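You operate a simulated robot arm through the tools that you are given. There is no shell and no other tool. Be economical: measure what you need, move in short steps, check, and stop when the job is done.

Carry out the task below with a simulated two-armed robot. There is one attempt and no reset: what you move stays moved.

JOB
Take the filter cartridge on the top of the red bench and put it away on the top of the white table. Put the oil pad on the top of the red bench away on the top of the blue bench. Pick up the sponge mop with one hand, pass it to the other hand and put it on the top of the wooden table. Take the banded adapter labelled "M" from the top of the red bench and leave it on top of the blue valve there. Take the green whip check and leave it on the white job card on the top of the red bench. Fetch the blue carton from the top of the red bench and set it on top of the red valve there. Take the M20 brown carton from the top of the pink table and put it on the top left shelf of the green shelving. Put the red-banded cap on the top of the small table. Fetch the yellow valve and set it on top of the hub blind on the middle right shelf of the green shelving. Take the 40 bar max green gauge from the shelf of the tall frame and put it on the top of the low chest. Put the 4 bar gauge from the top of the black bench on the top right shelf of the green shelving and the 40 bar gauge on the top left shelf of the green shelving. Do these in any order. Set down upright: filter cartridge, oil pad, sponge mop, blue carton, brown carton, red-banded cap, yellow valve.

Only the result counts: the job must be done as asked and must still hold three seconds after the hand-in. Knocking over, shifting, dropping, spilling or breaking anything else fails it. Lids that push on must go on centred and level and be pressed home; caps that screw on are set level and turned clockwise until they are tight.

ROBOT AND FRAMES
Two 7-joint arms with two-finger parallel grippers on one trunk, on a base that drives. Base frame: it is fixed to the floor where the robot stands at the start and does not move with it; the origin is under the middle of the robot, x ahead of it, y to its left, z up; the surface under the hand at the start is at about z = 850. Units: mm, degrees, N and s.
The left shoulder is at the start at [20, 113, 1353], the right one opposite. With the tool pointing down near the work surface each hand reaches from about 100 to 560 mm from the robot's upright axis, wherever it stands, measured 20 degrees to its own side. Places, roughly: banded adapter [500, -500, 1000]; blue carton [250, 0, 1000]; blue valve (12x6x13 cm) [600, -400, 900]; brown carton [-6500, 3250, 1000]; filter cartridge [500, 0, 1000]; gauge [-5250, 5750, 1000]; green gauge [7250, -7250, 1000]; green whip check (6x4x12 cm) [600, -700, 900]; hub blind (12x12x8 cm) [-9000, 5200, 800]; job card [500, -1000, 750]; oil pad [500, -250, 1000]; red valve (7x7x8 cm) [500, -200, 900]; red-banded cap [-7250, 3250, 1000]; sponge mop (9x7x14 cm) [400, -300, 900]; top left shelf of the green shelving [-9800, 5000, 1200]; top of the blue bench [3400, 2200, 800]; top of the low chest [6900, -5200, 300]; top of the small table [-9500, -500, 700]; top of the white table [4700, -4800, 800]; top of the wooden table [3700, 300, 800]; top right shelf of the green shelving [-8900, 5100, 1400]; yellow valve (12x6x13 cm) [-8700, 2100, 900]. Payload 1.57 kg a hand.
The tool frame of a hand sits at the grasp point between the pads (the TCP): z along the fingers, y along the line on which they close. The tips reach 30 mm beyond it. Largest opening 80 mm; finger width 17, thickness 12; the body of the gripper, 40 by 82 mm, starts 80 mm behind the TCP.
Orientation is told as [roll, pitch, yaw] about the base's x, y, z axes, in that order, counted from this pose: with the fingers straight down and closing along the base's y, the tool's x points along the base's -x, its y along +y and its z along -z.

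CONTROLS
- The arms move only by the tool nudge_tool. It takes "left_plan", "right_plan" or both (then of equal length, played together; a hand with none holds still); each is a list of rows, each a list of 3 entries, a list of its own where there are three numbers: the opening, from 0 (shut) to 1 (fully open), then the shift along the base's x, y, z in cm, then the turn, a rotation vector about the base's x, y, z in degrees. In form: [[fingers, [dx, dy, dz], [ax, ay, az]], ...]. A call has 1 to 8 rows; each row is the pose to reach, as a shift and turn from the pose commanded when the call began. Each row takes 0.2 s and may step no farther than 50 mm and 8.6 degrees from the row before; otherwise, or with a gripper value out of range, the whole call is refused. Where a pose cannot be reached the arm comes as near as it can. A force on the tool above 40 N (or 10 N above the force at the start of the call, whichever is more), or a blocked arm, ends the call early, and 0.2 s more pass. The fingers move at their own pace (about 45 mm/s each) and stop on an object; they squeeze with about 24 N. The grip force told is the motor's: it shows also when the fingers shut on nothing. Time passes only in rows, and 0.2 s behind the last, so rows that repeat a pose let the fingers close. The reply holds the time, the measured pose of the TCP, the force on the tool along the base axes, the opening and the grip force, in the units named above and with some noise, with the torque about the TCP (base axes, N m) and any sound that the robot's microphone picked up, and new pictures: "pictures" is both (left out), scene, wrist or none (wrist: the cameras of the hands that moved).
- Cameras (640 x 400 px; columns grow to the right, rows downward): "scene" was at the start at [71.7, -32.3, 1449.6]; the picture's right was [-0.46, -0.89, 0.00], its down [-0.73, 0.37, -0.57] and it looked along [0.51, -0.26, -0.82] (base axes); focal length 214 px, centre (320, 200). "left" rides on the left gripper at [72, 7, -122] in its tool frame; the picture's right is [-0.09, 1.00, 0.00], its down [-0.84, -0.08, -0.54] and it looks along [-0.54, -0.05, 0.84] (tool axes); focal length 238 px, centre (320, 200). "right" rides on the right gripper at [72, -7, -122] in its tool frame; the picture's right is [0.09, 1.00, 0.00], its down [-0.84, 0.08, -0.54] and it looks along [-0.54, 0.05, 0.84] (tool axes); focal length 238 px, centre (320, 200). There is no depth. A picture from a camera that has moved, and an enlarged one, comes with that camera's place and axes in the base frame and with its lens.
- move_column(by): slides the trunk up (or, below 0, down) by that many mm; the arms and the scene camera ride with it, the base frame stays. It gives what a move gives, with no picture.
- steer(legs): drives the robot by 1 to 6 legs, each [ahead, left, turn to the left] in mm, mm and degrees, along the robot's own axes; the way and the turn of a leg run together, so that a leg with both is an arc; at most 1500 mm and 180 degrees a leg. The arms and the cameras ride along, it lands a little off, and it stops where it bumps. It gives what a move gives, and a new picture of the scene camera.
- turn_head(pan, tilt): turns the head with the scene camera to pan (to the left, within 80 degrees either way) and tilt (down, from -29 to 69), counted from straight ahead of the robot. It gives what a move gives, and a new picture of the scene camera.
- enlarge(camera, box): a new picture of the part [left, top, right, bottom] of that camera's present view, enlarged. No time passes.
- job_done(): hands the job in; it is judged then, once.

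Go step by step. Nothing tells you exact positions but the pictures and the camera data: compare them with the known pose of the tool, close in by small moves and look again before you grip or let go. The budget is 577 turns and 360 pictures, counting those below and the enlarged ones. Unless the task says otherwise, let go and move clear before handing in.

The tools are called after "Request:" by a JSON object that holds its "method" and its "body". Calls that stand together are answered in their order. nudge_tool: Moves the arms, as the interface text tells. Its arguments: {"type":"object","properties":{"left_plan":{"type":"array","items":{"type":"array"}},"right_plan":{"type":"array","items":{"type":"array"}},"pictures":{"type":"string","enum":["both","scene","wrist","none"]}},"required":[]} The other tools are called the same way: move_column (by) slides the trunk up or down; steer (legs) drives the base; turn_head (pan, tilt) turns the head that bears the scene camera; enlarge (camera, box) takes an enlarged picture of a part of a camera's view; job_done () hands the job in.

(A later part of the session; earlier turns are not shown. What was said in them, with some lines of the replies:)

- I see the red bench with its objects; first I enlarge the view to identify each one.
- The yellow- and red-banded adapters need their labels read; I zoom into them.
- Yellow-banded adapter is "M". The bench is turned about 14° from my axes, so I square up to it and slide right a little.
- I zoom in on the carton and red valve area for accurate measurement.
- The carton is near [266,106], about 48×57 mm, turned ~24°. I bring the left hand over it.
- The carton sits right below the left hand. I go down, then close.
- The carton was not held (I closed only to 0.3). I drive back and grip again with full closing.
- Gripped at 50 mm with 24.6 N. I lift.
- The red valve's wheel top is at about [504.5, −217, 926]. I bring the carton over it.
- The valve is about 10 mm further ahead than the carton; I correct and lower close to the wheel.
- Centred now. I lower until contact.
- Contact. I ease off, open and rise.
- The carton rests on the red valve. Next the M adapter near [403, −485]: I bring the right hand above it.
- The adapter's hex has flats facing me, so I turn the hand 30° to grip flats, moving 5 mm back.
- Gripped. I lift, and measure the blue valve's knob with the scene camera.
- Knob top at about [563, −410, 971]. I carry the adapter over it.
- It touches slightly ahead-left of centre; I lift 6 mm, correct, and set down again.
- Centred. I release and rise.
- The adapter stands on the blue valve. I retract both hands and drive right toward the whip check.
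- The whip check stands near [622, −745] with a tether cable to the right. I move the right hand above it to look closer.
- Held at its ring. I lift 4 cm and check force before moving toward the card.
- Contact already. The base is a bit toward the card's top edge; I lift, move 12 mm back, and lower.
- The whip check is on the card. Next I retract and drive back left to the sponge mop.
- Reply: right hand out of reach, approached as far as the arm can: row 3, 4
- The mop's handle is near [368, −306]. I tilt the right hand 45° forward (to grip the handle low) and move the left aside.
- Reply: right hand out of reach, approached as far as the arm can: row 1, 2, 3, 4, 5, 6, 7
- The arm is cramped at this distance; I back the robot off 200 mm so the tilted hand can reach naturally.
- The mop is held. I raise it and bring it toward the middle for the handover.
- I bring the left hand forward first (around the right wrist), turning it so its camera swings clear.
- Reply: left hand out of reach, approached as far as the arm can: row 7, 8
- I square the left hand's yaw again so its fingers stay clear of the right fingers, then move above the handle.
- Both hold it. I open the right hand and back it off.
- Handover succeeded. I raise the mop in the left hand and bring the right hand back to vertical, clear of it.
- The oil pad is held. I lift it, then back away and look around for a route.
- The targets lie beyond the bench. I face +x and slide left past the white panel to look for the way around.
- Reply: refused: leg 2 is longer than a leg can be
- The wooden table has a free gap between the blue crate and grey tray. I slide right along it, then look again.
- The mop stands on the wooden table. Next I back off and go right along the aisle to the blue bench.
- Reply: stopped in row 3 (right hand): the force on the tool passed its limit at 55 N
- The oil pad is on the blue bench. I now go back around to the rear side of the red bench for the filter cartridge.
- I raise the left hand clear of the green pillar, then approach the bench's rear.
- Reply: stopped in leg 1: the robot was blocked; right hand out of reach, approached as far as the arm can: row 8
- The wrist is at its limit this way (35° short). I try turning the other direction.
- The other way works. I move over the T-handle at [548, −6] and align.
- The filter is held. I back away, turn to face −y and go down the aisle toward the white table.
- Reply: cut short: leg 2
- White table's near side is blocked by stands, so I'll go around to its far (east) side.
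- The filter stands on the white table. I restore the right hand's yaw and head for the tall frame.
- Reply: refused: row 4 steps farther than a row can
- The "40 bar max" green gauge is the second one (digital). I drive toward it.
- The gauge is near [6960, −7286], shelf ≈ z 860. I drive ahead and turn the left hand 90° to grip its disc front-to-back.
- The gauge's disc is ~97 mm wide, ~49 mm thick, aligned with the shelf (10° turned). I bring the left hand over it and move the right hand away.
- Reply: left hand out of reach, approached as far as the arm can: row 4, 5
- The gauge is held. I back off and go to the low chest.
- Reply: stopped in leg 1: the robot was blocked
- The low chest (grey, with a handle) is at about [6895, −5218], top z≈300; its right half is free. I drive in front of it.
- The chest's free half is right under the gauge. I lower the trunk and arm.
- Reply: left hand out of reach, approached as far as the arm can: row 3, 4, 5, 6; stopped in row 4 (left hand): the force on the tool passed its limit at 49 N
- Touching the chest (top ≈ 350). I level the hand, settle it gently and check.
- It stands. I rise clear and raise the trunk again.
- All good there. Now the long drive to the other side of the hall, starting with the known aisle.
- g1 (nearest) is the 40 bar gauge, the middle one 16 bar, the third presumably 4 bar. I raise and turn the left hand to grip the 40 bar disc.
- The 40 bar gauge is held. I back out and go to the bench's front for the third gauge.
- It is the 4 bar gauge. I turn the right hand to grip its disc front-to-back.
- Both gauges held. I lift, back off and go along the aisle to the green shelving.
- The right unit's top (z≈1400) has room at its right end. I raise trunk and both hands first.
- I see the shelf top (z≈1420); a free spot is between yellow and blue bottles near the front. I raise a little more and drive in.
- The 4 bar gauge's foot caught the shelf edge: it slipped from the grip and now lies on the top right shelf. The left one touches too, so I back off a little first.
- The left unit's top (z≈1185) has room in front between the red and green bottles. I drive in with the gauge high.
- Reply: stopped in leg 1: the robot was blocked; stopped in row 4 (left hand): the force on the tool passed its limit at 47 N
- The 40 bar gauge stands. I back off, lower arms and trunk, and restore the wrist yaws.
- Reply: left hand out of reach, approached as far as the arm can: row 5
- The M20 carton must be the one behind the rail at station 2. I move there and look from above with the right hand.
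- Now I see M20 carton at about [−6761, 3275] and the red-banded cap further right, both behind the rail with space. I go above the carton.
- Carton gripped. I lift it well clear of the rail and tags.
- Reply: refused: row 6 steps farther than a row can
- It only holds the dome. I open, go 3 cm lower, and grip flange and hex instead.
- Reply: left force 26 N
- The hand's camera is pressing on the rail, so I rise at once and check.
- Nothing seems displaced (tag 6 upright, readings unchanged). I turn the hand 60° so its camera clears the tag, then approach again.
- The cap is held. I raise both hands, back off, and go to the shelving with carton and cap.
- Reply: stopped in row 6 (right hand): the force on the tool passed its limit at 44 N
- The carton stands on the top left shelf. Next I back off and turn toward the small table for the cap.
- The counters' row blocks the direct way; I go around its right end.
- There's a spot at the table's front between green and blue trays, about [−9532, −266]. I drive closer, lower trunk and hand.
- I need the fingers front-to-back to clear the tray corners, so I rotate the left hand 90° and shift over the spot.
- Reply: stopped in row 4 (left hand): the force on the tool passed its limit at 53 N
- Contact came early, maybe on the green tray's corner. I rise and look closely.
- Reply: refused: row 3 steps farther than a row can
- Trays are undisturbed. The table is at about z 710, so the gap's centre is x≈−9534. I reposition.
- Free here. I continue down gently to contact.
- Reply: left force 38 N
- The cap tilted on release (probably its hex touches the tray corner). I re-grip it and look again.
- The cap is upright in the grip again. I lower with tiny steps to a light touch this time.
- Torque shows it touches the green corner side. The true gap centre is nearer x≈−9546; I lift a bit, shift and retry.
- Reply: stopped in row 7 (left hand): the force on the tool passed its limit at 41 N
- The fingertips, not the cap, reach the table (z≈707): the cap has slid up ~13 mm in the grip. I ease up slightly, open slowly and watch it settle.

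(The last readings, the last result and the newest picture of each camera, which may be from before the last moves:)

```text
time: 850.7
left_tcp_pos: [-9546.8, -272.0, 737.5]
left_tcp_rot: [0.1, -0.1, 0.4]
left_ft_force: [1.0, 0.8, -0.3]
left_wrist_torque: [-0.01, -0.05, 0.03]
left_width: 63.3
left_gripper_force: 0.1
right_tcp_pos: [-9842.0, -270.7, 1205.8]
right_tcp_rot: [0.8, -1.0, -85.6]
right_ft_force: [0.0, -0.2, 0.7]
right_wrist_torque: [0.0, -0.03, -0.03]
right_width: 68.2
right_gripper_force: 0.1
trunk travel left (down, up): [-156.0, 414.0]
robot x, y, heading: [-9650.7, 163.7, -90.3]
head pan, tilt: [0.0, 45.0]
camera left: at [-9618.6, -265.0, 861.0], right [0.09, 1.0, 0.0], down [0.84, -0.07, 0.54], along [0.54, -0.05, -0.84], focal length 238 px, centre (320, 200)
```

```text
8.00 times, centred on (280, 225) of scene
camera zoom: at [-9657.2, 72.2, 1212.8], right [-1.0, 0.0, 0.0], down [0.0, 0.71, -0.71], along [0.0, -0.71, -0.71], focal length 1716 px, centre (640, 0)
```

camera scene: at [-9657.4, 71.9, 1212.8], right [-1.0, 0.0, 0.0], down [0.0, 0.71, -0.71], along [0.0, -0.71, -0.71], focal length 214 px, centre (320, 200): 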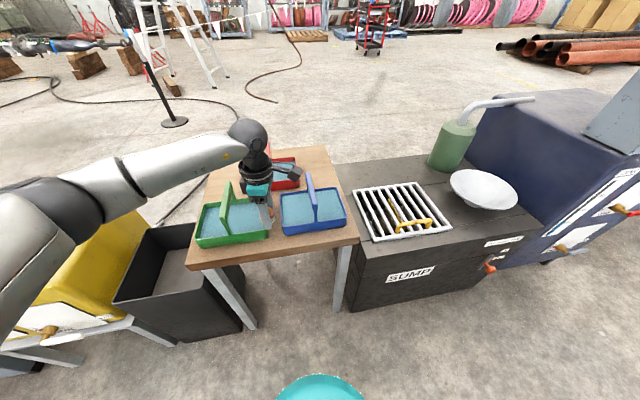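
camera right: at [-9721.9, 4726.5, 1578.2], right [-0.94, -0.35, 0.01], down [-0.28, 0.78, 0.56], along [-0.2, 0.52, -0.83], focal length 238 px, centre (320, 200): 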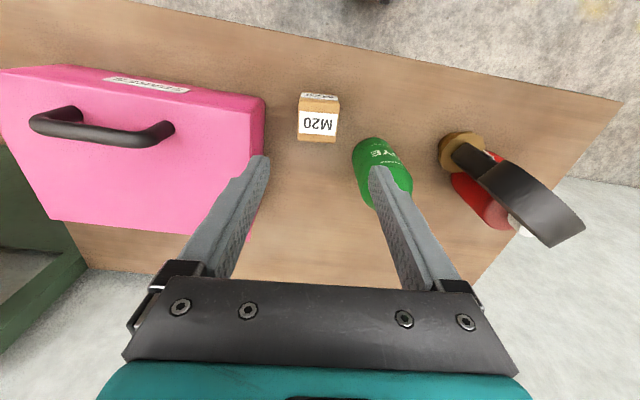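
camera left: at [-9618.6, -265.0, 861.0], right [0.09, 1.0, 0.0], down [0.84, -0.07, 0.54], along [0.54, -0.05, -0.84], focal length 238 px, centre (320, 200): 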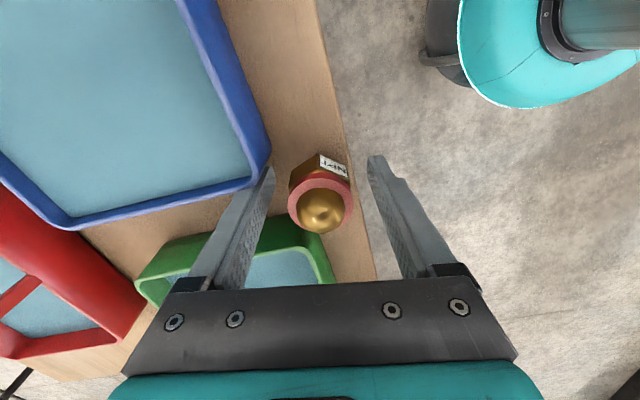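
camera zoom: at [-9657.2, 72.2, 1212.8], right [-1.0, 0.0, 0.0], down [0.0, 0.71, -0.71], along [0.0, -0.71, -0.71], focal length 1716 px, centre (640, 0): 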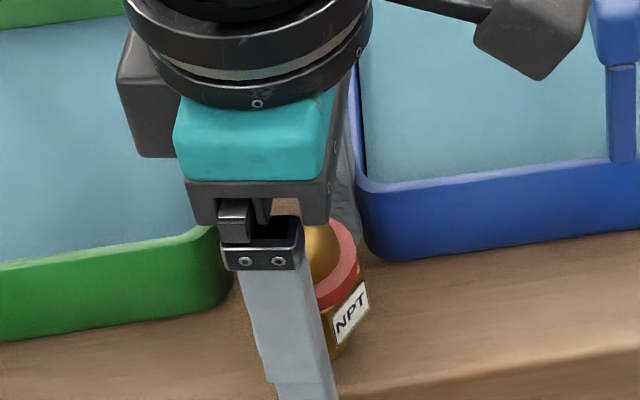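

It stands upright now. I rise straight up.

Request:
{"method": "nudge_tool", "body": {"left_plan": [[0.8, [0, 0, 2], [0, 0, 0]], [0.8, [0, 0, 5], [0, 0, 0]], [0.8, [0, 0, 9], [0, 0, 0]], [0.8, [0, 0, 13.5], [0, 0, 0]], [0.8, [0, 2, 18], [0, 0, 0]], [0.8, [0, 4, 22], [0, 0, 0]]], "pictures": "scene"}}

Request:
{"method": "enlarge", "body": {"camera": "scene", "box": [220, 180, 340, 265]}}

```text
time: 852.1
left_tcp_pos: [-9548.2, -231.1, 959.6]
left_tcp_rot: [0.1, -0.2, 0.2]
left_ft_force: [0.0, 0.1, -0.9]
left_wrist_torque: [0.0, -0.01, 0.0]
left_width: 64.1
left_gripper_force: 0.0
right_tcp_pos: [-9843.0, -269.9, 1206.7]
right_tcp_rot: [0.8, -0.9, -85.6]
right_ft_force: [0.2, 0.4, -0.4]
right_wrist_torque: [0.01, 0.01, -0.02]
right_width: 68.0
right_gripper_force: 0.0
trunk travel left (down, up): [-156.0, 414.0]
robot x, y, heading: [-9654.2, 161.6, -90.4]
head pan, tilt: [0.0, 45.0]
camera scene: at [-9657.2, 72.4, 1212.8], right [-1.0, 0.0, 0.0], down [0.0, 0.71, -0.71], along [0.0, -0.71, -0.71], focal length 214 px, centre (320, 200)
```

scene: 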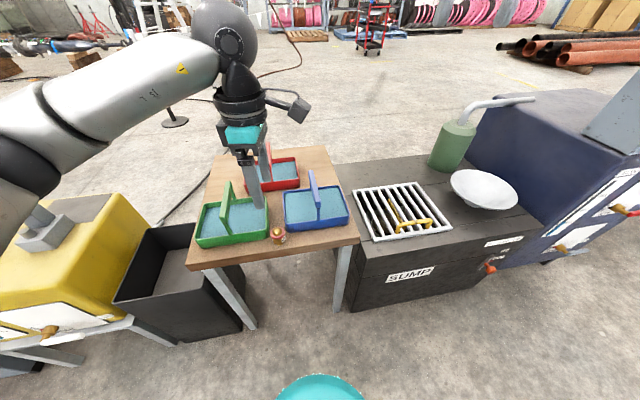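

```text
4.71 times, centred on (280, 222) of scene
camera zoom: at [-9657.2, 72.4, 1212.8], right [-1.0, 0.0, 0.0], down [0.0, 0.71, -0.71], along [0.0, -0.71, -0.71], focal length 1009 px, centre (508, 94)
```

zoom: 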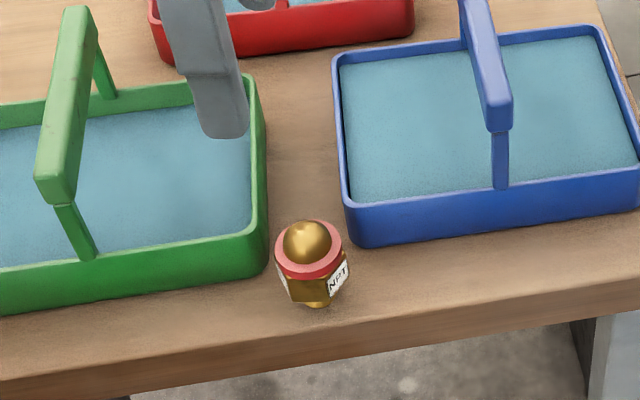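

The cap stands well. To save pictures I raise the trunk and drive in one go to face the counter where the yellow valve should be.

Request:
{"method": "move_column", "body": {"by": 250}}

Request:
{"method": "steer", "body": {"legs": [[-350, 0, 0], [0, 0, 95], [0, 0, 94], [0, -960, 0], [500, 0, 0]]}}

```text
time: 854.7
left_tcp_pos: [-9548.5, -232.0, 1208.6]
left_tcp_rot: [0.0, -0.1, 0.3]
left_ft_force: [0.2, -0.6, 0.1]
left_wrist_torque: [-0.01, 0.01, -0.01]
left_width: 63.9
left_gripper_force: 0.0
right_tcp_pos: [-9843.2, -270.8, 1456.3]
right_tcp_rot: [0.9, -0.8, -85.7]
right_ft_force: [-0.6, 0.0, 0.9]
right_wrist_torque: [0.0, -0.02, 0.0]
right_width: 67.9
right_gripper_force: 0.0
trunk travel left (down, up): [-406.0, 164.0]
robot x, y, heading: [-9658.3, 163.6, -90.4]
head pan, tilt: [0.0, 45.0]
```

```text
time: 872.1
left_tcp_pos: [-8931.8, 1512.0, 1207.7]
left_tcp_rot: [0.1, -0.1, -171.6]
left_ft_force: [0.5, -0.2, 0.7]
left_wrist_torque: [-0.01, -0.01, -0.01]
left_width: 64.2
left_gripper_force: 0.0
right_tcp_pos: [-8646.1, 1594.1, 1456.7]
right_tcp_rot: [0.8, -0.9, 102.5]
right_ft_force: [-0.2, 0.0, 0.1]
right_wrist_torque: [-0.02, -0.04, 0.03]
right_width: 68.2
right_gripper_force: 0.2
trunk travel left (down, up): [-406.0, 164.0]
robot x, y, heading: [-8767.9, 1136.2, 97.9]
head pan, tilt: [0.0, 45.0]
camera scene: at [-8786.8, 1228.3, 1462.7], right [0.99, 0.14, 0.0], down [0.1, -0.7, -0.71], along [-0.1, 0.7, -0.71], focal length 214 px, centre (320, 200)
```

scene: 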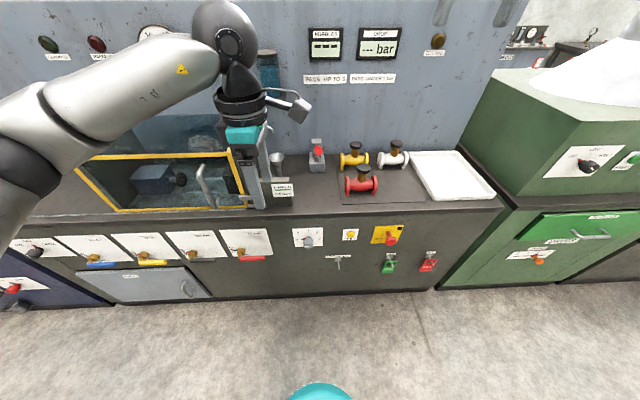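

The yellow valve is at about [−8750, 2070] behind a red one. I drive ahead; the picture of that move helps me measure.

Request:
{"method": "steer", "body": {"legs": [[430, 0, 0]]}}

```text
time: 874.7
left_tcp_pos: [-8988.6, 1935.6, 1209.5]
left_tcp_rot: [0.1, -0.1, -171.9]
left_ft_force: [-0.1, -0.4, -0.3]
left_wrist_torque: [-0.02, 0.02, -0.03]
left_width: 64.0
left_gripper_force: 0.0
right_tcp_pos: [-8703.1, 2016.2, 1455.4]
right_tcp_rot: [0.8, -0.9, 102.3]
right_ft_force: [0.4, -0.4, -1.2]
right_wrist_torque: [-0.01, 0.03, 0.0]
right_width: 68.1
right_gripper_force: 0.0
trunk travel left (down, up): [-406.0, 164.0]
robot x, y, heading: [-8828.2, 1565.2, 97.8]
head pan, tilt: [0.0, 45.0]
camera scene: at [-8844.5, 1651.3, 1462.7], right [0.99, 0.13, 0.0], down [0.09, -0.7, -0.71], along [-0.09, 0.7, -0.71], focal length 214 px, centre (320, 200)
```

scene: 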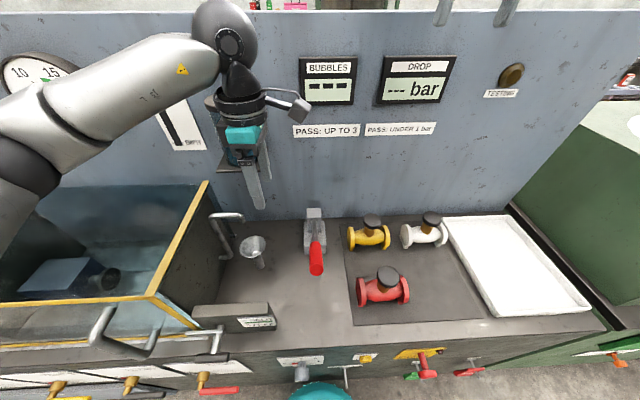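

Knob top triangulated at about [−8747, 2088, 956]. I bring the right hand above it.

Request:
{"method": "nudge_tool", "body": {"right_plan": [[1, [-1.5, 2, -4], [0, 0, -2]], [1, [-3, 4, -8], [0, 0, -4]], [1, [-4.4, 6, -12], [0, 0, -4]], [1, [-4.4, 7.2, -16.5], [0, 0, -4]], [1, [-4.4, 7.2, -21], [0, 0, -4]], [1, [-4.4, 7.2, -25.5], [0, 0, -4]], [1, [-4.4, 7.2, -30], [0, 0, -4]], [1, [-4.4, 7.2, -34.5], [0, 0, -4]]], "pictures": "none"}}

Request:
{"method": "nudge_tool", "body": {"right_plan": [[1, [0, 0, -2], [0, 0, 0]], [1, [0, 0, -5], [0, 0, 0]], [1, [0, 0, -5], [0, 0, 0]]], "pictures": "wrist"}}

```text
time: 876.5
left_tcp_pos: [-8988.4, 1936.2, 1209.0]
left_tcp_rot: [0.0, -0.1, -171.9]
left_ft_force: [0.1, -0.5, 0.0]
left_wrist_torque: [0.02, -0.01, 0.01]
left_width: 64.2
left_gripper_force: 0.1
right_tcp_pos: [-8743.5, 2086.4, 1110.0]
right_tcp_rot: [0.8, -1.0, 98.4]
right_ft_force: [0.0, 0.5, 0.6]
right_wrist_torque: [0.02, 0.03, -0.02]
right_width: 80.1
right_gripper_force: 0.0
trunk travel left (down, up): [-406.0, 164.0]
robot x, y, heading: [-8830.6, 1560.6, 97.5]
head pan, tilt: [0.0, 45.0]
```

```text
time: 877.3
left_tcp_pos: [-8988.3, 1935.5, 1209.2]
left_tcp_rot: [0.0, -0.2, -171.8]
left_ft_force: [0.8, 0.3, 0.3]
left_wrist_torque: [0.01, -0.05, -0.01]
left_width: 63.8
left_gripper_force: 0.1
right_tcp_pos: [-8746.6, 2089.4, 1060.4]
right_tcp_rot: [0.8, -0.8, 98.2]
right_ft_force: [-0.3, 0.5, -0.1]
right_wrist_torque: [0.03, -0.03, 0.0]
right_width: 80.1
right_gripper_force: 0.0
trunk travel left (down, up): [-406.0, 164.0]
robot x, y, heading: [-8828.0, 1559.7, 97.5]
head pan, tilt: [0.0, 45.0]
camera right: at [-8727.0, 2016.7, 1181.7], right [-0.97, -0.24, 0.01], down [-0.19, 0.81, 0.56], along [-0.14, 0.54, -0.83], focal length 238 px, centre (320, 200)
```

right: 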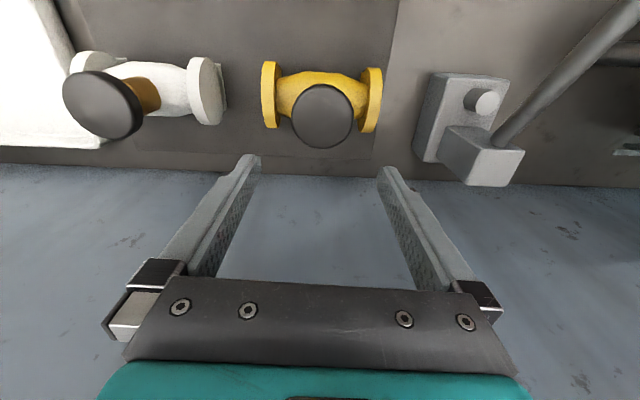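

The knob is ~19 mm nearer than the hand; I correct, descend and grip it.

Request:
{"method": "nudge_tool", "body": {"right_plan": [[1, [0.3, -1.9, 0], [0, 0, 0]], [1, [0.3, -1.9, -4], [0, 0, 0]], [1, [0.3, -1.9, -8], [0, 0, 0]], [1, [0.3, -1.9, -10.4], [0, 0, 0]], [1, [0.3, -1.9, -10.4], [0, 0, 0]]], "pictures": "wrist"}}

```text
time: 878.5
left_tcp_pos: [-8988.4, 1933.0, 1209.4]
left_tcp_rot: [0.0, -0.1, -171.8]
left_ft_force: [-0.2, -0.1, 0.0]
left_wrist_torque: [0.04, -0.02, 0.02]
left_width: 64.1
left_gripper_force: 0.0
right_tcp_pos: [-8743.5, 2069.0, 959.3]
right_tcp_rot: [0.7, -1.2, 98.3]
right_ft_force: [2.4, -3.3, 17.9]
right_wrist_torque: [-0.08, -0.95, -0.18]
right_width: 80.1
right_gripper_force: 0.1
trunk travel left (down, up): [-406.0, 164.0]
robot x, y, heading: [-8830.4, 1558.8, 97.7]
head pan, tilt: [0.0, 45.0]
camera right: at [-8724.0, 1996.4, 1079.7], right [-0.97, -0.23, 0.01], down [-0.19, 0.81, 0.56], along [-0.14, 0.54, -0.83], focal length 238 px, centre (320, 200)
```

right: 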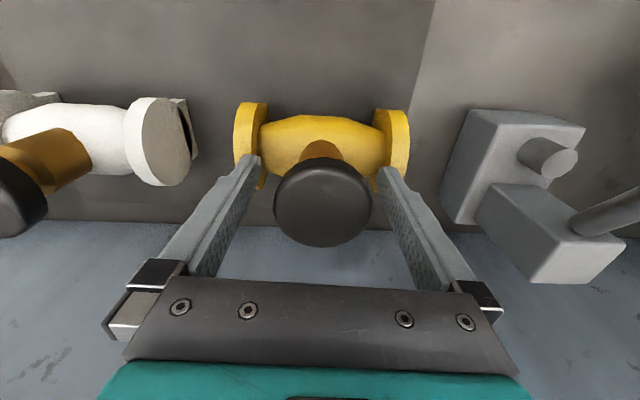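

The tips touch the flanges; I rise 14 mm and close on the knob.

Request:
{"method": "nudge_tool", "body": {"right_plan": [[1, [0, 0, 0.8], [0, 0, 0]], [1, [0, 0, 1.4], [0, 0.3, 0]], [0, [0, 0, 1.4], [0, 0.3, 0]], [0, [0, 0, 1.4], [0, 0.3, 0]], [0, [0, 0, 1.4], [0, 0.3, 0]], [0, [0, 0, 1.4], [0, 0.3, 0]]], "pictures": "none"}}

```text
time: 879.9
left_tcp_pos: [-8988.9, 1936.5, 1209.5]
left_tcp_rot: [0.1, -0.1, -172.0]
left_ft_force: [-0.1, -0.5, -0.3]
left_wrist_torque: [0.01, 0.02, 0.0]
left_width: 64.1
left_gripper_force: 0.1
right_tcp_pos: [-8744.9, 2068.5, 971.4]
right_tcp_rot: [1.0, -0.9, 98.3]
right_ft_force: [-0.3, -0.4, -0.5]
right_wrist_torque: [0.17, -0.19, -0.05]
right_width: 53.9
right_gripper_force: 24.0
trunk travel left (down, up): [-406.0, 164.0]
robot x, y, heading: [-8827.1, 1562.0, 97.7]
head pan, tilt: [0.0, 45.0]
```

Request:
{"method": "nudge_tool", "body": {"right_plan": [[0, [0, 0, 1], [0, 0, 0]], [0, [0, 0, 4.5], [0, 0, 0]], [0, [0, 0, 9], [0, 0, 0]], [0, [0, 0, 13.5], [0, 0, 0]], [0, [0, 0, 18], [0, 0, 0]], [0, [0, -3, 22], [0, 0, 0]], [0, [0, -6, 25], [0, 0, 0]], [0, [0, -10, 27], [0, 0, 0]]], "pictures": "wrist"}}

```text
time: 881.7
left_tcp_pos: [-8988.5, 1935.5, 1208.8]
left_tcp_rot: [0.0, 0.0, -172.0]
left_ft_force: [0.6, -0.4, 0.7]
left_wrist_torque: [0.03, 0.03, -0.02]
left_width: 63.9
left_gripper_force: 0.1
right_tcp_pos: [-8743.9, 1964.8, 1238.4]
right_tcp_rot: [0.9, -1.0, 98.1]
right_ft_force: [0.0, -1.1, -11.4]
right_wrist_torque: [-0.03, -0.02, 0.01]
right_width: 53.6
right_gripper_force: 24.4
trunk travel left (down, up): [-406.0, 164.0]
robot x, y, heading: [-8832.9, 1560.8, 97.8]
head pan, tilt: [0.0, 45.0]
camera right: at [-8723.9, 1892.6, 1360.3], right [-0.97, -0.23, 0.02], down [-0.19, 0.81, 0.56], along [-0.14, 0.54, -0.83], focal length 238 px, centre (320, 200)
```

right: 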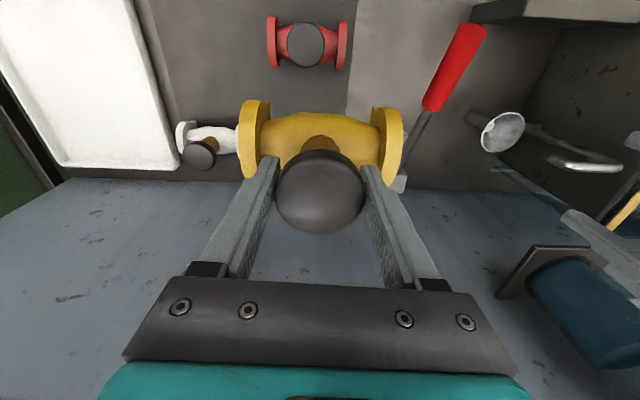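

Held (11 N). I drive back around the counters to the shelving in two long calls.

Request:
{"method": "steer", "body": {"legs": [[-1100, 0, 0], [0, 0, -8], [0, 1450, 0], [0, 1450, 0], [0, 1450, 0]]}}

```text
time: 908.2
left_tcp_pos: [-13046.7, 1160.4, 1208.8]
left_tcp_rot: [0.0, 0.0, 175.1]
left_ft_force: [-0.4, 0.6, -0.3]
left_wrist_torque: [0.0, -0.04, 0.04]
left_width: 63.9
left_gripper_force: 0.3
right_tcp_pos: [-12801.2, 1134.9, 1238.5]
right_tcp_rot: [1.1, -0.9, 85.3]
right_ft_force: [0.1, 0.4, -10.4]
right_wrist_torque: [-0.03, -0.05, -0.02]
right_width: 53.4
right_gripper_force: 23.7
trunk travel left (down, up): [-406.0, 164.0]
robot x, y, heading: [-12972.0, 756.5, 85.1]
head pan, tilt: [0.0, 45.0]
```

No more pictures arrive, so I continue with pose readings and my earlier measurements (hub blind ≈ [−8998, 5190], top ≈ z 813).

Request:
{"method": "steer", "body": {"legs": [[0, 130, 5], [1450, 0, 0], [1450, 0, 0], [330, 0, 0]]}}

```text
time: 924.7
left_tcp_pos: [-13232.4, 4342.6, 1208.1]
left_tcp_rot: [0.1, -0.2, -179.8]
left_ft_force: [0.3, -1.9, -0.2]
left_wrist_torque: [-0.02, -0.04, -0.03]
left_width: 63.8
left_gripper_force: 0.0
right_tcp_pos: [-12987.1, 4339.9, 1239.2]
right_tcp_rot: [1.0, -0.9, 90.6]
right_ft_force: [0.0, -0.4, -11.2]
right_wrist_torque: [-0.02, -0.01, 0.03]
right_width: 53.6
right_gripper_force: 24.1
trunk travel left (down, up): [-406.0, 164.0]
robot x, y, heading: [-13128.8, 3946.5, 89.9]
head pan, tilt: [0.0, 45.0]
```

Request:
{"method": "steer", "body": {"legs": [[0, -1450, 0], [0, -1450, 0], [0, -1100, 0]]}}

```text
time: 944.2
left_tcp_pos: [-9169.3, 4364.4, 1208.4]
left_tcp_rot: [0.0, -0.1, -179.1]
left_ft_force: [0.2, -0.1, 0.2]
left_wrist_torque: [0.01, 0.01, -0.03]
left_width: 64.1
left_gripper_force: 0.0
right_tcp_pos: [-8922.7, 4363.8, 1237.1]
right_tcp_rot: [1.0, -0.9, 91.0]
right_ft_force: [0.0, -0.2, -10.4]
right_wrist_torque: [-0.01, -0.03, 0.01]
right_width: 53.8
right_gripper_force: 24.3
trunk travel left (down, up): [-406.0, 164.0]
robot x, y, heading: [-9064.1, 3973.6, 90.6]
head pan, tilt: [0.0, 45.0]
```

Request:
{"method": "move_column", "body": {"by": -120}}

Request:
{"method": "nudge_tool", "body": {"right_plan": [[0, [0, 0, -3], [0, 0, 0]], [0, [0, 0, -6], [0, 0, 0]], [0, [0, 0, -9], [0, 0, 0]], [0, [0, 0, -9], [0, 0, 0]]], "left_plan": [[0.5, [0, -3, 0], [0, 0, 0]], [0.5, [0, -6, 0], [0, 0, 0]], [0.5, [0, -6, 0], [0, 0, 0]], [0.5, [0, -6, 0], [0, 0, 0]]], "pictures": "none"}}

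Request:
{"method": "steer", "body": {"legs": [[0, 0, 34.4], [150, -360, 0]]}}

```text
time: 945.8
left_tcp_pos: [-9170.3, 4364.3, 1088.6]
left_tcp_rot: [0.0, -0.1, -179.1]
left_ft_force: [0.2, -0.3, -0.4]
left_wrist_torque: [-0.01, 0.03, -0.02]
left_width: 64.1
left_gripper_force: 0.0
right_tcp_pos: [-8921.7, 4363.3, 1118.3]
right_tcp_rot: [1.0, -0.9, 91.0]
right_ft_force: [0.2, 0.0, -10.7]
right_wrist_torque: [-0.03, -0.05, -0.02]
right_width: 53.8
right_gripper_force: 24.1
trunk travel left (down, up): [-286.0, 284.0]
robot x, y, heading: [-9058.3, 3969.6, 90.2]
head pan, tilt: [0.0, 45.0]
```

```text
time: 946.8
left_tcp_pos: [-9170.3, 4303.4, 1091.3]
left_tcp_rot: [0.1, -0.1, -179.3]
left_ft_force: [-0.1, 0.6, 0.0]
left_wrist_torque: [0.04, -0.01, -0.01]
left_width: 40.0
left_gripper_force: 0.2
right_tcp_pos: [-8923.0, 4363.4, 1028.5]
right_tcp_rot: [1.0, -0.8, 91.0]
right_ft_force: [0.6, -0.1, -10.9]
right_wrist_torque: [-0.02, 0.0, -0.02]
right_width: 53.6
right_gripper_force: 23.7
trunk travel left (down, up): [-286.0, 284.0]
robot x, y, heading: [-9061.3, 3971.1, 90.4]
head pan, tilt: [0.0, 45.0]
no pictures are left
```

```text
time: 950.9
left_tcp_pos: [-9115.6, 4519.4, 1091.4]
left_tcp_rot: [0.2, -0.2, -145.0]
left_ft_force: [0.3, 0.7, 0.3]
left_wrist_torque: [-0.02, 0.02, 0.03]
left_width: 40.0
left_gripper_force: 0.0
right_tcp_pos: [-8945.0, 4709.8, 1029.1]
right_tcp_rot: [1.2, -0.9, 125.2]
right_ft_force: [0.3, 0.6, -11.1]
right_wrist_torque: [-0.02, 0.02, 0.0]
right_width: 53.5
right_gripper_force: 23.9
trunk travel left (down, up): [-286.0, 284.0]
robot x, y, heading: [-8838.2, 4307.6, 124.4]
head pan, tilt: [0.0, 45.0]
```

Request:
{"method": "nudge_tool", "body": {"left_plan": [[0.5, [0.5, -4, 0], [0, 0, 0]], [0.5, [1, -8, 0], [0, 0, 0]], [0.5, [1.5, -12, 0], [0, 0, 0]], [0.5, [2, -15, 0], [0, 0, 0]]], "pictures": "none"}}

Request:
{"method": "steer", "body": {"legs": [[160, -75, 0]]}}

```text
time: 951.9
left_tcp_pos: [-9116.4, 4398.2, 1101.6]
left_tcp_rot: [0.1, 0.0, -145.0]
left_ft_force: [0.8, -0.4, 0.2]
left_wrist_torque: [0.0, -0.03, -0.04]
left_width: 40.2
left_gripper_force: 0.2
left hand out of reach, approached as far as the arm can: row 3, 4
right_tcp_pos: [-8944.3, 4708.3, 1028.6]
right_tcp_rot: [0.8, -0.9, 125.2]
right_ft_force: [-0.8, 0.4, -11.3]
right_wrist_torque: [-0.02, -0.01, -0.01]
right_width: 54.0
right_gripper_force: 24.0
trunk travel left (down, up): [-286.0, 284.0]
robot x, y, heading: [-8834.1, 4305.0, 124.6]
head pan, tilt: [0.0, 45.0]
no pictures are left
```

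```text
time: 953.4
left_tcp_pos: [-9144.9, 4573.9, 1101.5]
left_tcp_rot: [0.2, -0.2, -145.0]
left_ft_force: [0.2, 0.4, 0.0]
left_wrist_torque: [-0.02, -0.01, 0.02]
left_width: 40.3
left_gripper_force: 0.0
right_tcp_pos: [-8972.5, 4884.2, 1028.6]
right_tcp_rot: [1.0, -0.8, 125.2]
right_ft_force: [0.4, 1.3, -10.5]
right_wrist_torque: [0.01, 0.01, 0.0]
right_width: 53.8
right_gripper_force: 24.7
trunk travel left (down, up): [-286.0, 284.0]
robot x, y, heading: [-8862.5, 4480.4, 124.7]
head pan, tilt: [0.0, 45.0]
```

Request:
{"method": "steer", "body": {"legs": [[155, -75, 0]]}}

```text
time: 954.9
left_tcp_pos: [-9168.5, 4739.7, 1101.2]
left_tcp_rot: [0.2, -0.1, -144.9]
left_ft_force: [-0.4, 0.2, 0.5]
left_wrist_torque: [-0.05, 0.0, -0.01]
left_width: 40.1
left_gripper_force: 0.0
right_tcp_pos: [-8996.9, 5048.6, 1029.2]
right_tcp_rot: [1.0, -0.8, 125.4]
right_ft_force: [-0.1, 0.9, -11.4]
right_wrist_torque: [-0.02, -0.01, 0.0]
right_width: 53.9
right_gripper_force: 24.6
trunk travel left (down, up): [-286.0, 284.0]
robot x, y, heading: [-8889.3, 4644.3, 124.4]
head pan, tilt: [0.0, 45.0]
```

Request:
{"method": "steer", "body": {"legs": [[33, -23, 0]]}}

Request:
{"method": "nudge_tool", "body": {"right_plan": [[0, [0, 2.5, 0], [0, 0, 0]], [0, [0, 5, 0], [0, 0, 0]], [0, [0, 7.5, 0], [0, 0, 0]], [0, [0, 10, 0], [0, 0, 0]], [0, [0, 10, 0], [0, 0, 0]]], "pictures": "none"}}

```text
time: 955.9
left_tcp_pos: [-9168.0, 4769.8, 1103.0]
left_tcp_rot: [-0.1, 0.1, -144.8]
left_ft_force: [-0.6, 0.1, 0.0]
left_wrist_torque: [0.02, 0.0, -0.01]
left_width: 40.0
left_gripper_force: 0.1
right_tcp_pos: [-8997.8, 5081.0, 1026.6]
right_tcp_rot: [0.6, -0.7, 125.2]
right_ft_force: [0.2, -0.8, -10.9]
right_wrist_torque: [0.02, -0.04, -0.02]
right_width: 53.9
right_gripper_force: 23.8
trunk travel left (down, up): [-286.0, 284.0]
robot x, y, heading: [-8890.8, 4679.1, 124.8]
head pan, tilt: [0.0, 45.0]
stopped in leg 1: the robot was blocked; the commanded pose is now the measured one
```

```text
time: 957.1
left_tcp_pos: [-9168.3, 4771.8, 1102.3]
left_tcp_rot: [0.1, -0.1, -144.8]
left_ft_force: [0.9, -0.1, -1.6]
left_wrist_torque: [0.0, 0.0, -0.01]
left_width: 40.1
left_gripper_force: 0.0
right_tcp_pos: [-8996.9, 5181.4, 1027.1]
right_tcp_rot: [0.8, -0.8, 125.1]
right_ft_force: [0.3, 0.9, -11.6]
right_wrist_torque: [0.0, -0.03, -0.02]
right_width: 53.7
right_gripper_force: 23.6
trunk travel left (down, up): [-286.0, 284.0]
robot x, y, heading: [-8887.3, 4679.1, 124.9]
head pan, tilt: [0.0, 45.0]
no pictures are left
```

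Over the estimated spot. I lower carefully and feel for contact.

Request:
{"method": "nudge_tool", "body": {"right_plan": [[0, [-0.1, 0.9, 0], [0, 0, 0]], [0, [-0.1, 0.9, -2], [0, 0, 0]], [0, [-0.1, 0.9, -4], [0, 0, 0]], [0, [-0.1, 0.9, -5.2], [0, 0, 0]], [0, [-0.1, 0.9, -5.6], [0, 0, 0]], [0, [-0.1, 0.9, -6.0], [0, 0, 0]], [0, [-0.1, 0.9, -6.4], [0, 0, 0]], [0, [-0.1, 0.9, -6.4], [0, 0, 0]]], "pictures": "none"}}

```text
time: 958.9
left_tcp_pos: [-9169.0, 4771.2, 1101.3]
left_tcp_rot: [0.1, -0.2, -144.9]
left_ft_force: [0.1, -0.7, -0.5]
left_wrist_torque: [0.02, 0.02, -0.01]
left_width: 40.3
left_gripper_force: 0.0
right_tcp_pos: [-8998.7, 5191.8, 963.2]
right_tcp_rot: [0.7, -0.9, 125.3]
right_ft_force: [-0.2, -0.4, -10.5]
right_wrist_torque: [-0.02, 0.0, 0.0]
right_width: 53.6
right_gripper_force: 24.1
trunk travel left (down, up): [-286.0, 284.0]
robot x, y, heading: [-8889.1, 4680.1, 124.8]
head pan, tilt: [0.0, 45.0]
no pictures are left
```

Request:
{"method": "nudge_tool", "body": {"right_plan": [[0, [0, 0, -0.3], [0, 0, 0]], [0, [0, 0, -0.6], [0, 0, 0]], [0, [0, 0, -0.9], [0, 0, 0]], [0, [0, 0, -1.2], [0, 0, 0]], [0, [0, 0, -1.5], [0, 0, 0]], [0, [0, 0, -1.5], [0, 0, 0]]], "pictures": "none"}}

```text
time: 960.3
left_tcp_pos: [-9168.5, 4768.8, 1101.9]
left_tcp_rot: [0.0, 0.0, -144.8]
left_ft_force: [0.5, -1.3, -0.2]
left_wrist_torque: [0.02, -0.01, 0.01]
left_width: 40.1
left_gripper_force: 0.0
right_tcp_pos: [-8998.2, 5191.3, 952.2]
right_tcp_rot: [0.9, -1.1, 125.3]
right_ft_force: [0.1, -2.1, 11.5]
right_wrist_torque: [0.03, -0.52, -0.05]
right_width: 53.9
right_gripper_force: 24.2
trunk travel left (down, up): [-286.0, 284.0]
robot x, y, heading: [-8892.6, 4680.4, 125.0]
head pan, tilt: [0.0, 45.0]
no pictures are left
```

Contact at top z≈824 — on the hub blind. The load sits toward one foot, so I lift 8 mm, shift 10 mm that way and feel again.

Request:
{"method": "nudge_tool", "body": {"right_plan": [[0, [0, 0, 1.0], [0, 0, 0]], [0, [0.8, 0.6, 1.0], [0, 0, 0]], [0, [0.8, 0.6, 0.4], [0, 0, 0]], [0, [0.8, 0.6, 0.15], [0, 0, 0]], [0, [0.8, 0.6, 0], [0, 0, 0]], [0, [0.8, 0.6, 0], [0, 0, 0]]], "pictures": "none"}}

```text
time: 961.7
left_tcp_pos: [-9168.6, 4770.2, 1101.6]
left_tcp_rot: [0.1, -0.1, -144.7]
left_ft_force: [0.2, 0.3, 0.7]
left_wrist_torque: [0.01, 0.01, -0.03]
left_width: 40.0
left_gripper_force: 0.0
right_tcp_pos: [-8991.2, 5197.1, 949.9]
right_tcp_rot: [0.9, -1.1, 125.1]
right_ft_force: [-0.4, 1.5, 4.6]
right_wrist_torque: [-0.47, 0.48, -0.06]
right_width: 53.7
right_gripper_force: 24.1
trunk travel left (down, up): [-286.0, 284.0]
robot x, y, heading: [-8894.7, 4680.4, 124.8]
head pan, tilt: [0.0, 45.0]
no pictures are left
```

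Now only the opposite foot bears: so the centre lies the other way. I lift and shift back ~22 mm, slightly toward me.

Request:
{"method": "nudge_tool", "body": {"right_plan": [[0, [0, 0, 1.0], [0, 0, 0]], [0, [-1.5, -1.7, 1.0], [0, 0, 0]], [0, [-1.5, -1.7, 0.4], [0, 0, 0]], [0, [-1.5, -1.7, 0.15], [0, 0, 0]], [0, [-1.5, -1.7, 0], [0, 0, 0]], [0, [-1.5, -1.7, 0], [0, 0, 0]]], "pictures": "none"}}

```text
time: 963.1
left_tcp_pos: [-9169.1, 4769.0, 1103.0]
left_tcp_rot: [0.0, 0.0, -144.7]
left_ft_force: [-0.5, -0.1, -0.4]
left_wrist_torque: [0.03, -0.04, -0.01]
left_width: 40.1
left_gripper_force: 0.0
right_tcp_pos: [-9005.8, 5180.4, 950.4]
right_tcp_rot: [1.1, -1.2, 125.2]
right_ft_force: [-2.2, -4.7, 17.2]
right_wrist_torque: [-0.02, -0.29, -0.03]
right_width: 53.7
right_gripper_force: 23.8
trunk travel left (down, up): [-286.0, 284.0]
robot x, y, heading: [-8888.7, 4678.4, 124.7]
head pan, tilt: [0.0, 45.0]
no pictures are left
```

Both feet bear now and this is near the middle of the range. I ease the load before releasing.

Request:
{"method": "nudge_tool", "body": {"right_plan": [[0, [0, 0, 0.1], [0, 0, 0]], [0, [0, 0, 0.1], [0, 0, 0]]], "pictures": "none"}}

```text
time: 963.7
left_tcp_pos: [-9168.2, 4769.5, 1102.6]
left_tcp_rot: [0.0, 0.0, -144.8]
left_ft_force: [-0.8, 0.4, -0.4]
left_wrist_torque: [0.0, 0.03, 0.0]
left_width: 40.2
left_gripper_force: 0.1
right_tcp_pos: [-9005.4, 5179.1, 951.3]
right_tcp_rot: [0.8, -1.2, 125.2]
right_ft_force: [-5.2, -1.2, 16.2]
right_wrist_torque: [0.35, 0.11, -0.02]
right_width: 53.9
right_gripper_force: 23.6
trunk travel left (down, up): [-286.0, 284.0]
robot x, y, heading: [-8892.2, 4677.9, 125.0]
head pan, tilt: [0.0, 45.0]
no pictures are left
```

Request:
{"method": "nudge_tool", "body": {"right_plan": [[0, [0, 0, 0.15], [0, 0, 0]], [0, [0, 0, 0.15], [0, 0, 0]]], "pictures": "none"}}

```text
time: 964.3
left_tcp_pos: [-9168.8, 4770.0, 1102.5]
left_tcp_rot: [0.2, 0.0, -144.9]
left_ft_force: [-0.1, -0.9, -0.4]
left_wrist_torque: [-0.02, -0.01, 0.01]
left_width: 39.8
left_gripper_force: 0.1
right_tcp_pos: [-9004.6, 5179.0, 951.8]
right_tcp_rot: [0.8, -0.9, 125.2]
right_ft_force: [-5.8, -0.9, 12.9]
right_wrist_torque: [0.45, 0.19, 0.07]
right_width: 53.6
right_gripper_force: 24.4
trunk travel left (down, up): [-286.0, 284.0]
robot x, y, heading: [-8890.6, 4675.9, 124.7]
head pan, tilt: [0.0, 45.0]
no pictures are left
```

Request:
{"method": "nudge_tool", "body": {"right_plan": [[0, [0, 0, 0.2], [0, 0, 0]], [0, [0, 0, 0.2], [0, 0, 0]]], "pictures": "none"}}

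```text
time: 964.9
left_tcp_pos: [-9168.6, 4770.4, 1101.7]
left_tcp_rot: [0.2, 0.1, -144.8]
left_ft_force: [1.0, -0.8, -0.1]
left_wrist_torque: [-0.01, 0.0, 0.04]
left_width: 40.0
left_gripper_force: 0.1
right_tcp_pos: [-9003.8, 5178.9, 951.0]
right_tcp_rot: [0.5, -0.6, 125.1]
right_ft_force: [-2.1, 0.3, -2.0]
right_wrist_torque: [0.32, 0.11, 0.09]
right_width: 53.7
right_gripper_force: 23.9
trunk travel left (down, up): [-286.0, 284.0]
robot x, y, heading: [-8890.3, 4680.9, 125.1]
head pan, tilt: [0.0, 45.0]
no pictures are left
```

Load is nearly all on the hub blind. I open and rise straight up.

Request:
{"method": "nudge_tool", "body": {"right_plan": [[0.75, [0, 0, 0], [0, 0, 0]], [0.85, [0, 0, 0], [0, 0, 0]], [0.85, [0, 0, 0], [0, 0, 0]], [0.85, [0, 0, 0.5], [0, 0, 0]], [0.85, [0, 0, 1.5], [0, 0, 0]]], "pictures": "none"}}

```text
time: 966.1
left_tcp_pos: [-9168.4, 4771.2, 1102.1]
left_tcp_rot: [0.1, -0.2, -144.9]
left_ft_force: [-0.5, 0.1, -0.7]
left_wrist_torque: [0.01, -0.03, 0.04]
left_width: 39.8
left_gripper_force: 0.1
right_tcp_pos: [-9005.7, 5179.4, 968.5]
right_tcp_rot: [0.8, -0.9, 125.1]
right_ft_force: [-0.1, -0.2, -0.1]
right_wrist_torque: [0.03, 0.03, 0.01]
right_width: 67.8
right_gripper_force: 0.1
trunk travel left (down, up): [-286.0, 284.0]
robot x, y, heading: [-8890.9, 4681.5, 124.6]
head pan, tilt: [0.0, 45.0]
no pictures are left
```

A gentle check: I close just to 56 mm to see whether the knob still stands centred between the fingers.

Request:
{"method": "nudge_tool", "body": {"right_plan": [[0.72, [0, 0, 0], [0, 0, 0]], [0.72, [0, 0, 0], [0, 0, 0]], [0.66, [0, 0, 0], [0, 0, 0]], [0.66, [0, 0, 0], [0, 0, 0]]], "pictures": "none"}}

```text
time: 967.1
left_tcp_pos: [-9168.1, 4769.5, 1101.6]
left_tcp_rot: [0.1, 0.0, -144.8]
left_ft_force: [-0.2, 0.3, 0.4]
left_wrist_torque: [-0.02, -0.01, -0.03]
left_width: 39.9
left_gripper_force: 0.1
right_tcp_pos: [-9006.3, 5179.1, 968.8]
right_tcp_rot: [0.8, -0.9, 125.2]
right_ft_force: [-1.9, -0.7, 1.0]
right_wrist_torque: [-0.05, -0.01, 0.05]
right_width: 54.3
right_gripper_force: 0.7
trunk travel left (down, up): [-286.0, 284.0]
robot x, y, heading: [-8889.6, 4678.3, 124.9]
head pan, tilt: [0.0, 45.0]
no pictures are left
```

The knob is there, upright. I open, rise, and withdraw.

Request:
{"method": "nudge_tool", "body": {"right_plan": [[0.9, [0, 0, 0], [0, 0, 0]], [0.9, [0, 0, 0.2], [0, 0, 0]], [0.9, [0, 0, 3], [0, 0, 0]], [0.9, [0, 0, 7], [0, 0, 0]], [0.9, [0, 0, 10], [0, 0, 0]], [0.9, [0, -4, 11], [0, 0, 0]], [0.9, [0, -8, 11], [0, 0, 0]], [0.9, [0, -12, 11], [0, 0, 0]]], "pictures": "none"}}

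Request:
{"method": "steer", "body": {"legs": [[-350, 175, 0]]}}

```text
time: 968.9
left_tcp_pos: [-9168.1, 4770.1, 1101.3]
left_tcp_rot: [0.1, -0.1, -144.8]
left_ft_force: [-0.5, 0.9, -0.4]
left_wrist_torque: [0.03, -0.02, 0.03]
left_width: 40.1
left_gripper_force: 0.0
right_tcp_pos: [-9003.3, 5061.5, 1082.3]
right_tcp_rot: [0.9, -0.9, 125.1]
right_ft_force: [0.4, 0.4, 0.0]
right_wrist_torque: [0.01, 0.01, -0.01]
right_width: 71.9
right_gripper_force: 0.1
trunk travel left (down, up): [-286.0, 284.0]
robot x, y, heading: [-8887.8, 4679.5, 124.6]
head pan, tilt: [0.0, 45.0]
no pictures are left
```

```text
time: 971.4
left_tcp_pos: [-9110.9, 4376.4, 1103.1]
left_tcp_rot: [0.1, -0.1, -144.4]
left_ft_force: [0.6, -0.6, 0.8]
left_wrist_torque: [-0.03, -0.02, 0.03]
left_width: 39.7
left_gripper_force: 0.0
right_tcp_pos: [-8948.2, 4669.0, 1080.9]
right_tcp_rot: [0.8, -1.0, 125.5]
right_ft_force: [-0.3, 0.1, -0.6]
right_wrist_torque: [0.0, -0.01, 0.01]
right_width: 72.0
right_gripper_force: 0.2
trunk travel left (down, up): [-286.0, 284.0]
robot x, y, heading: [-8834.3, 4286.1, 125.3]
head pan, tilt: [0.0, 45.0]
```

Everything asked has been placed and both hands are clear, so I hand the job in.

Request:
{"method": "job_done", "body": {}}

```text
The job is handed in.
```

I handed the job in with every item at its destination, but the pictures ran out before the yellow valve, so its last steps were done by pose readings and touch.

- **4 bar gauge:** its foot caught the shelf edge and it slipped from my grip. It is on the top right shelf of the green shelving, but lying down near the front edge, between the yellow and blue bottles. You did not ask for the gauges to be upright.
- **Yellow valve:** I set it on the hub blind by force readings. Afterwards the fingers closed on its knob at the expected width and height, which suggests it is upright and in place, but I never saw it there.
- **Bumps:** while picking the red-banded cap, the hand's camera pressed on the rail rig on the pink table (about 24 N). While placing the cap, it pressed on a tray corner on the small table. Nothing looked shifted in the pictures afterwards. The base also stopped against furniture at the red bench, near the low chest and at the shelving (twice); I saw nothing displaced, though no picture was left after the last stop.

Everything else was set down as asked, and my last pictures showed those items standing or resting in place.
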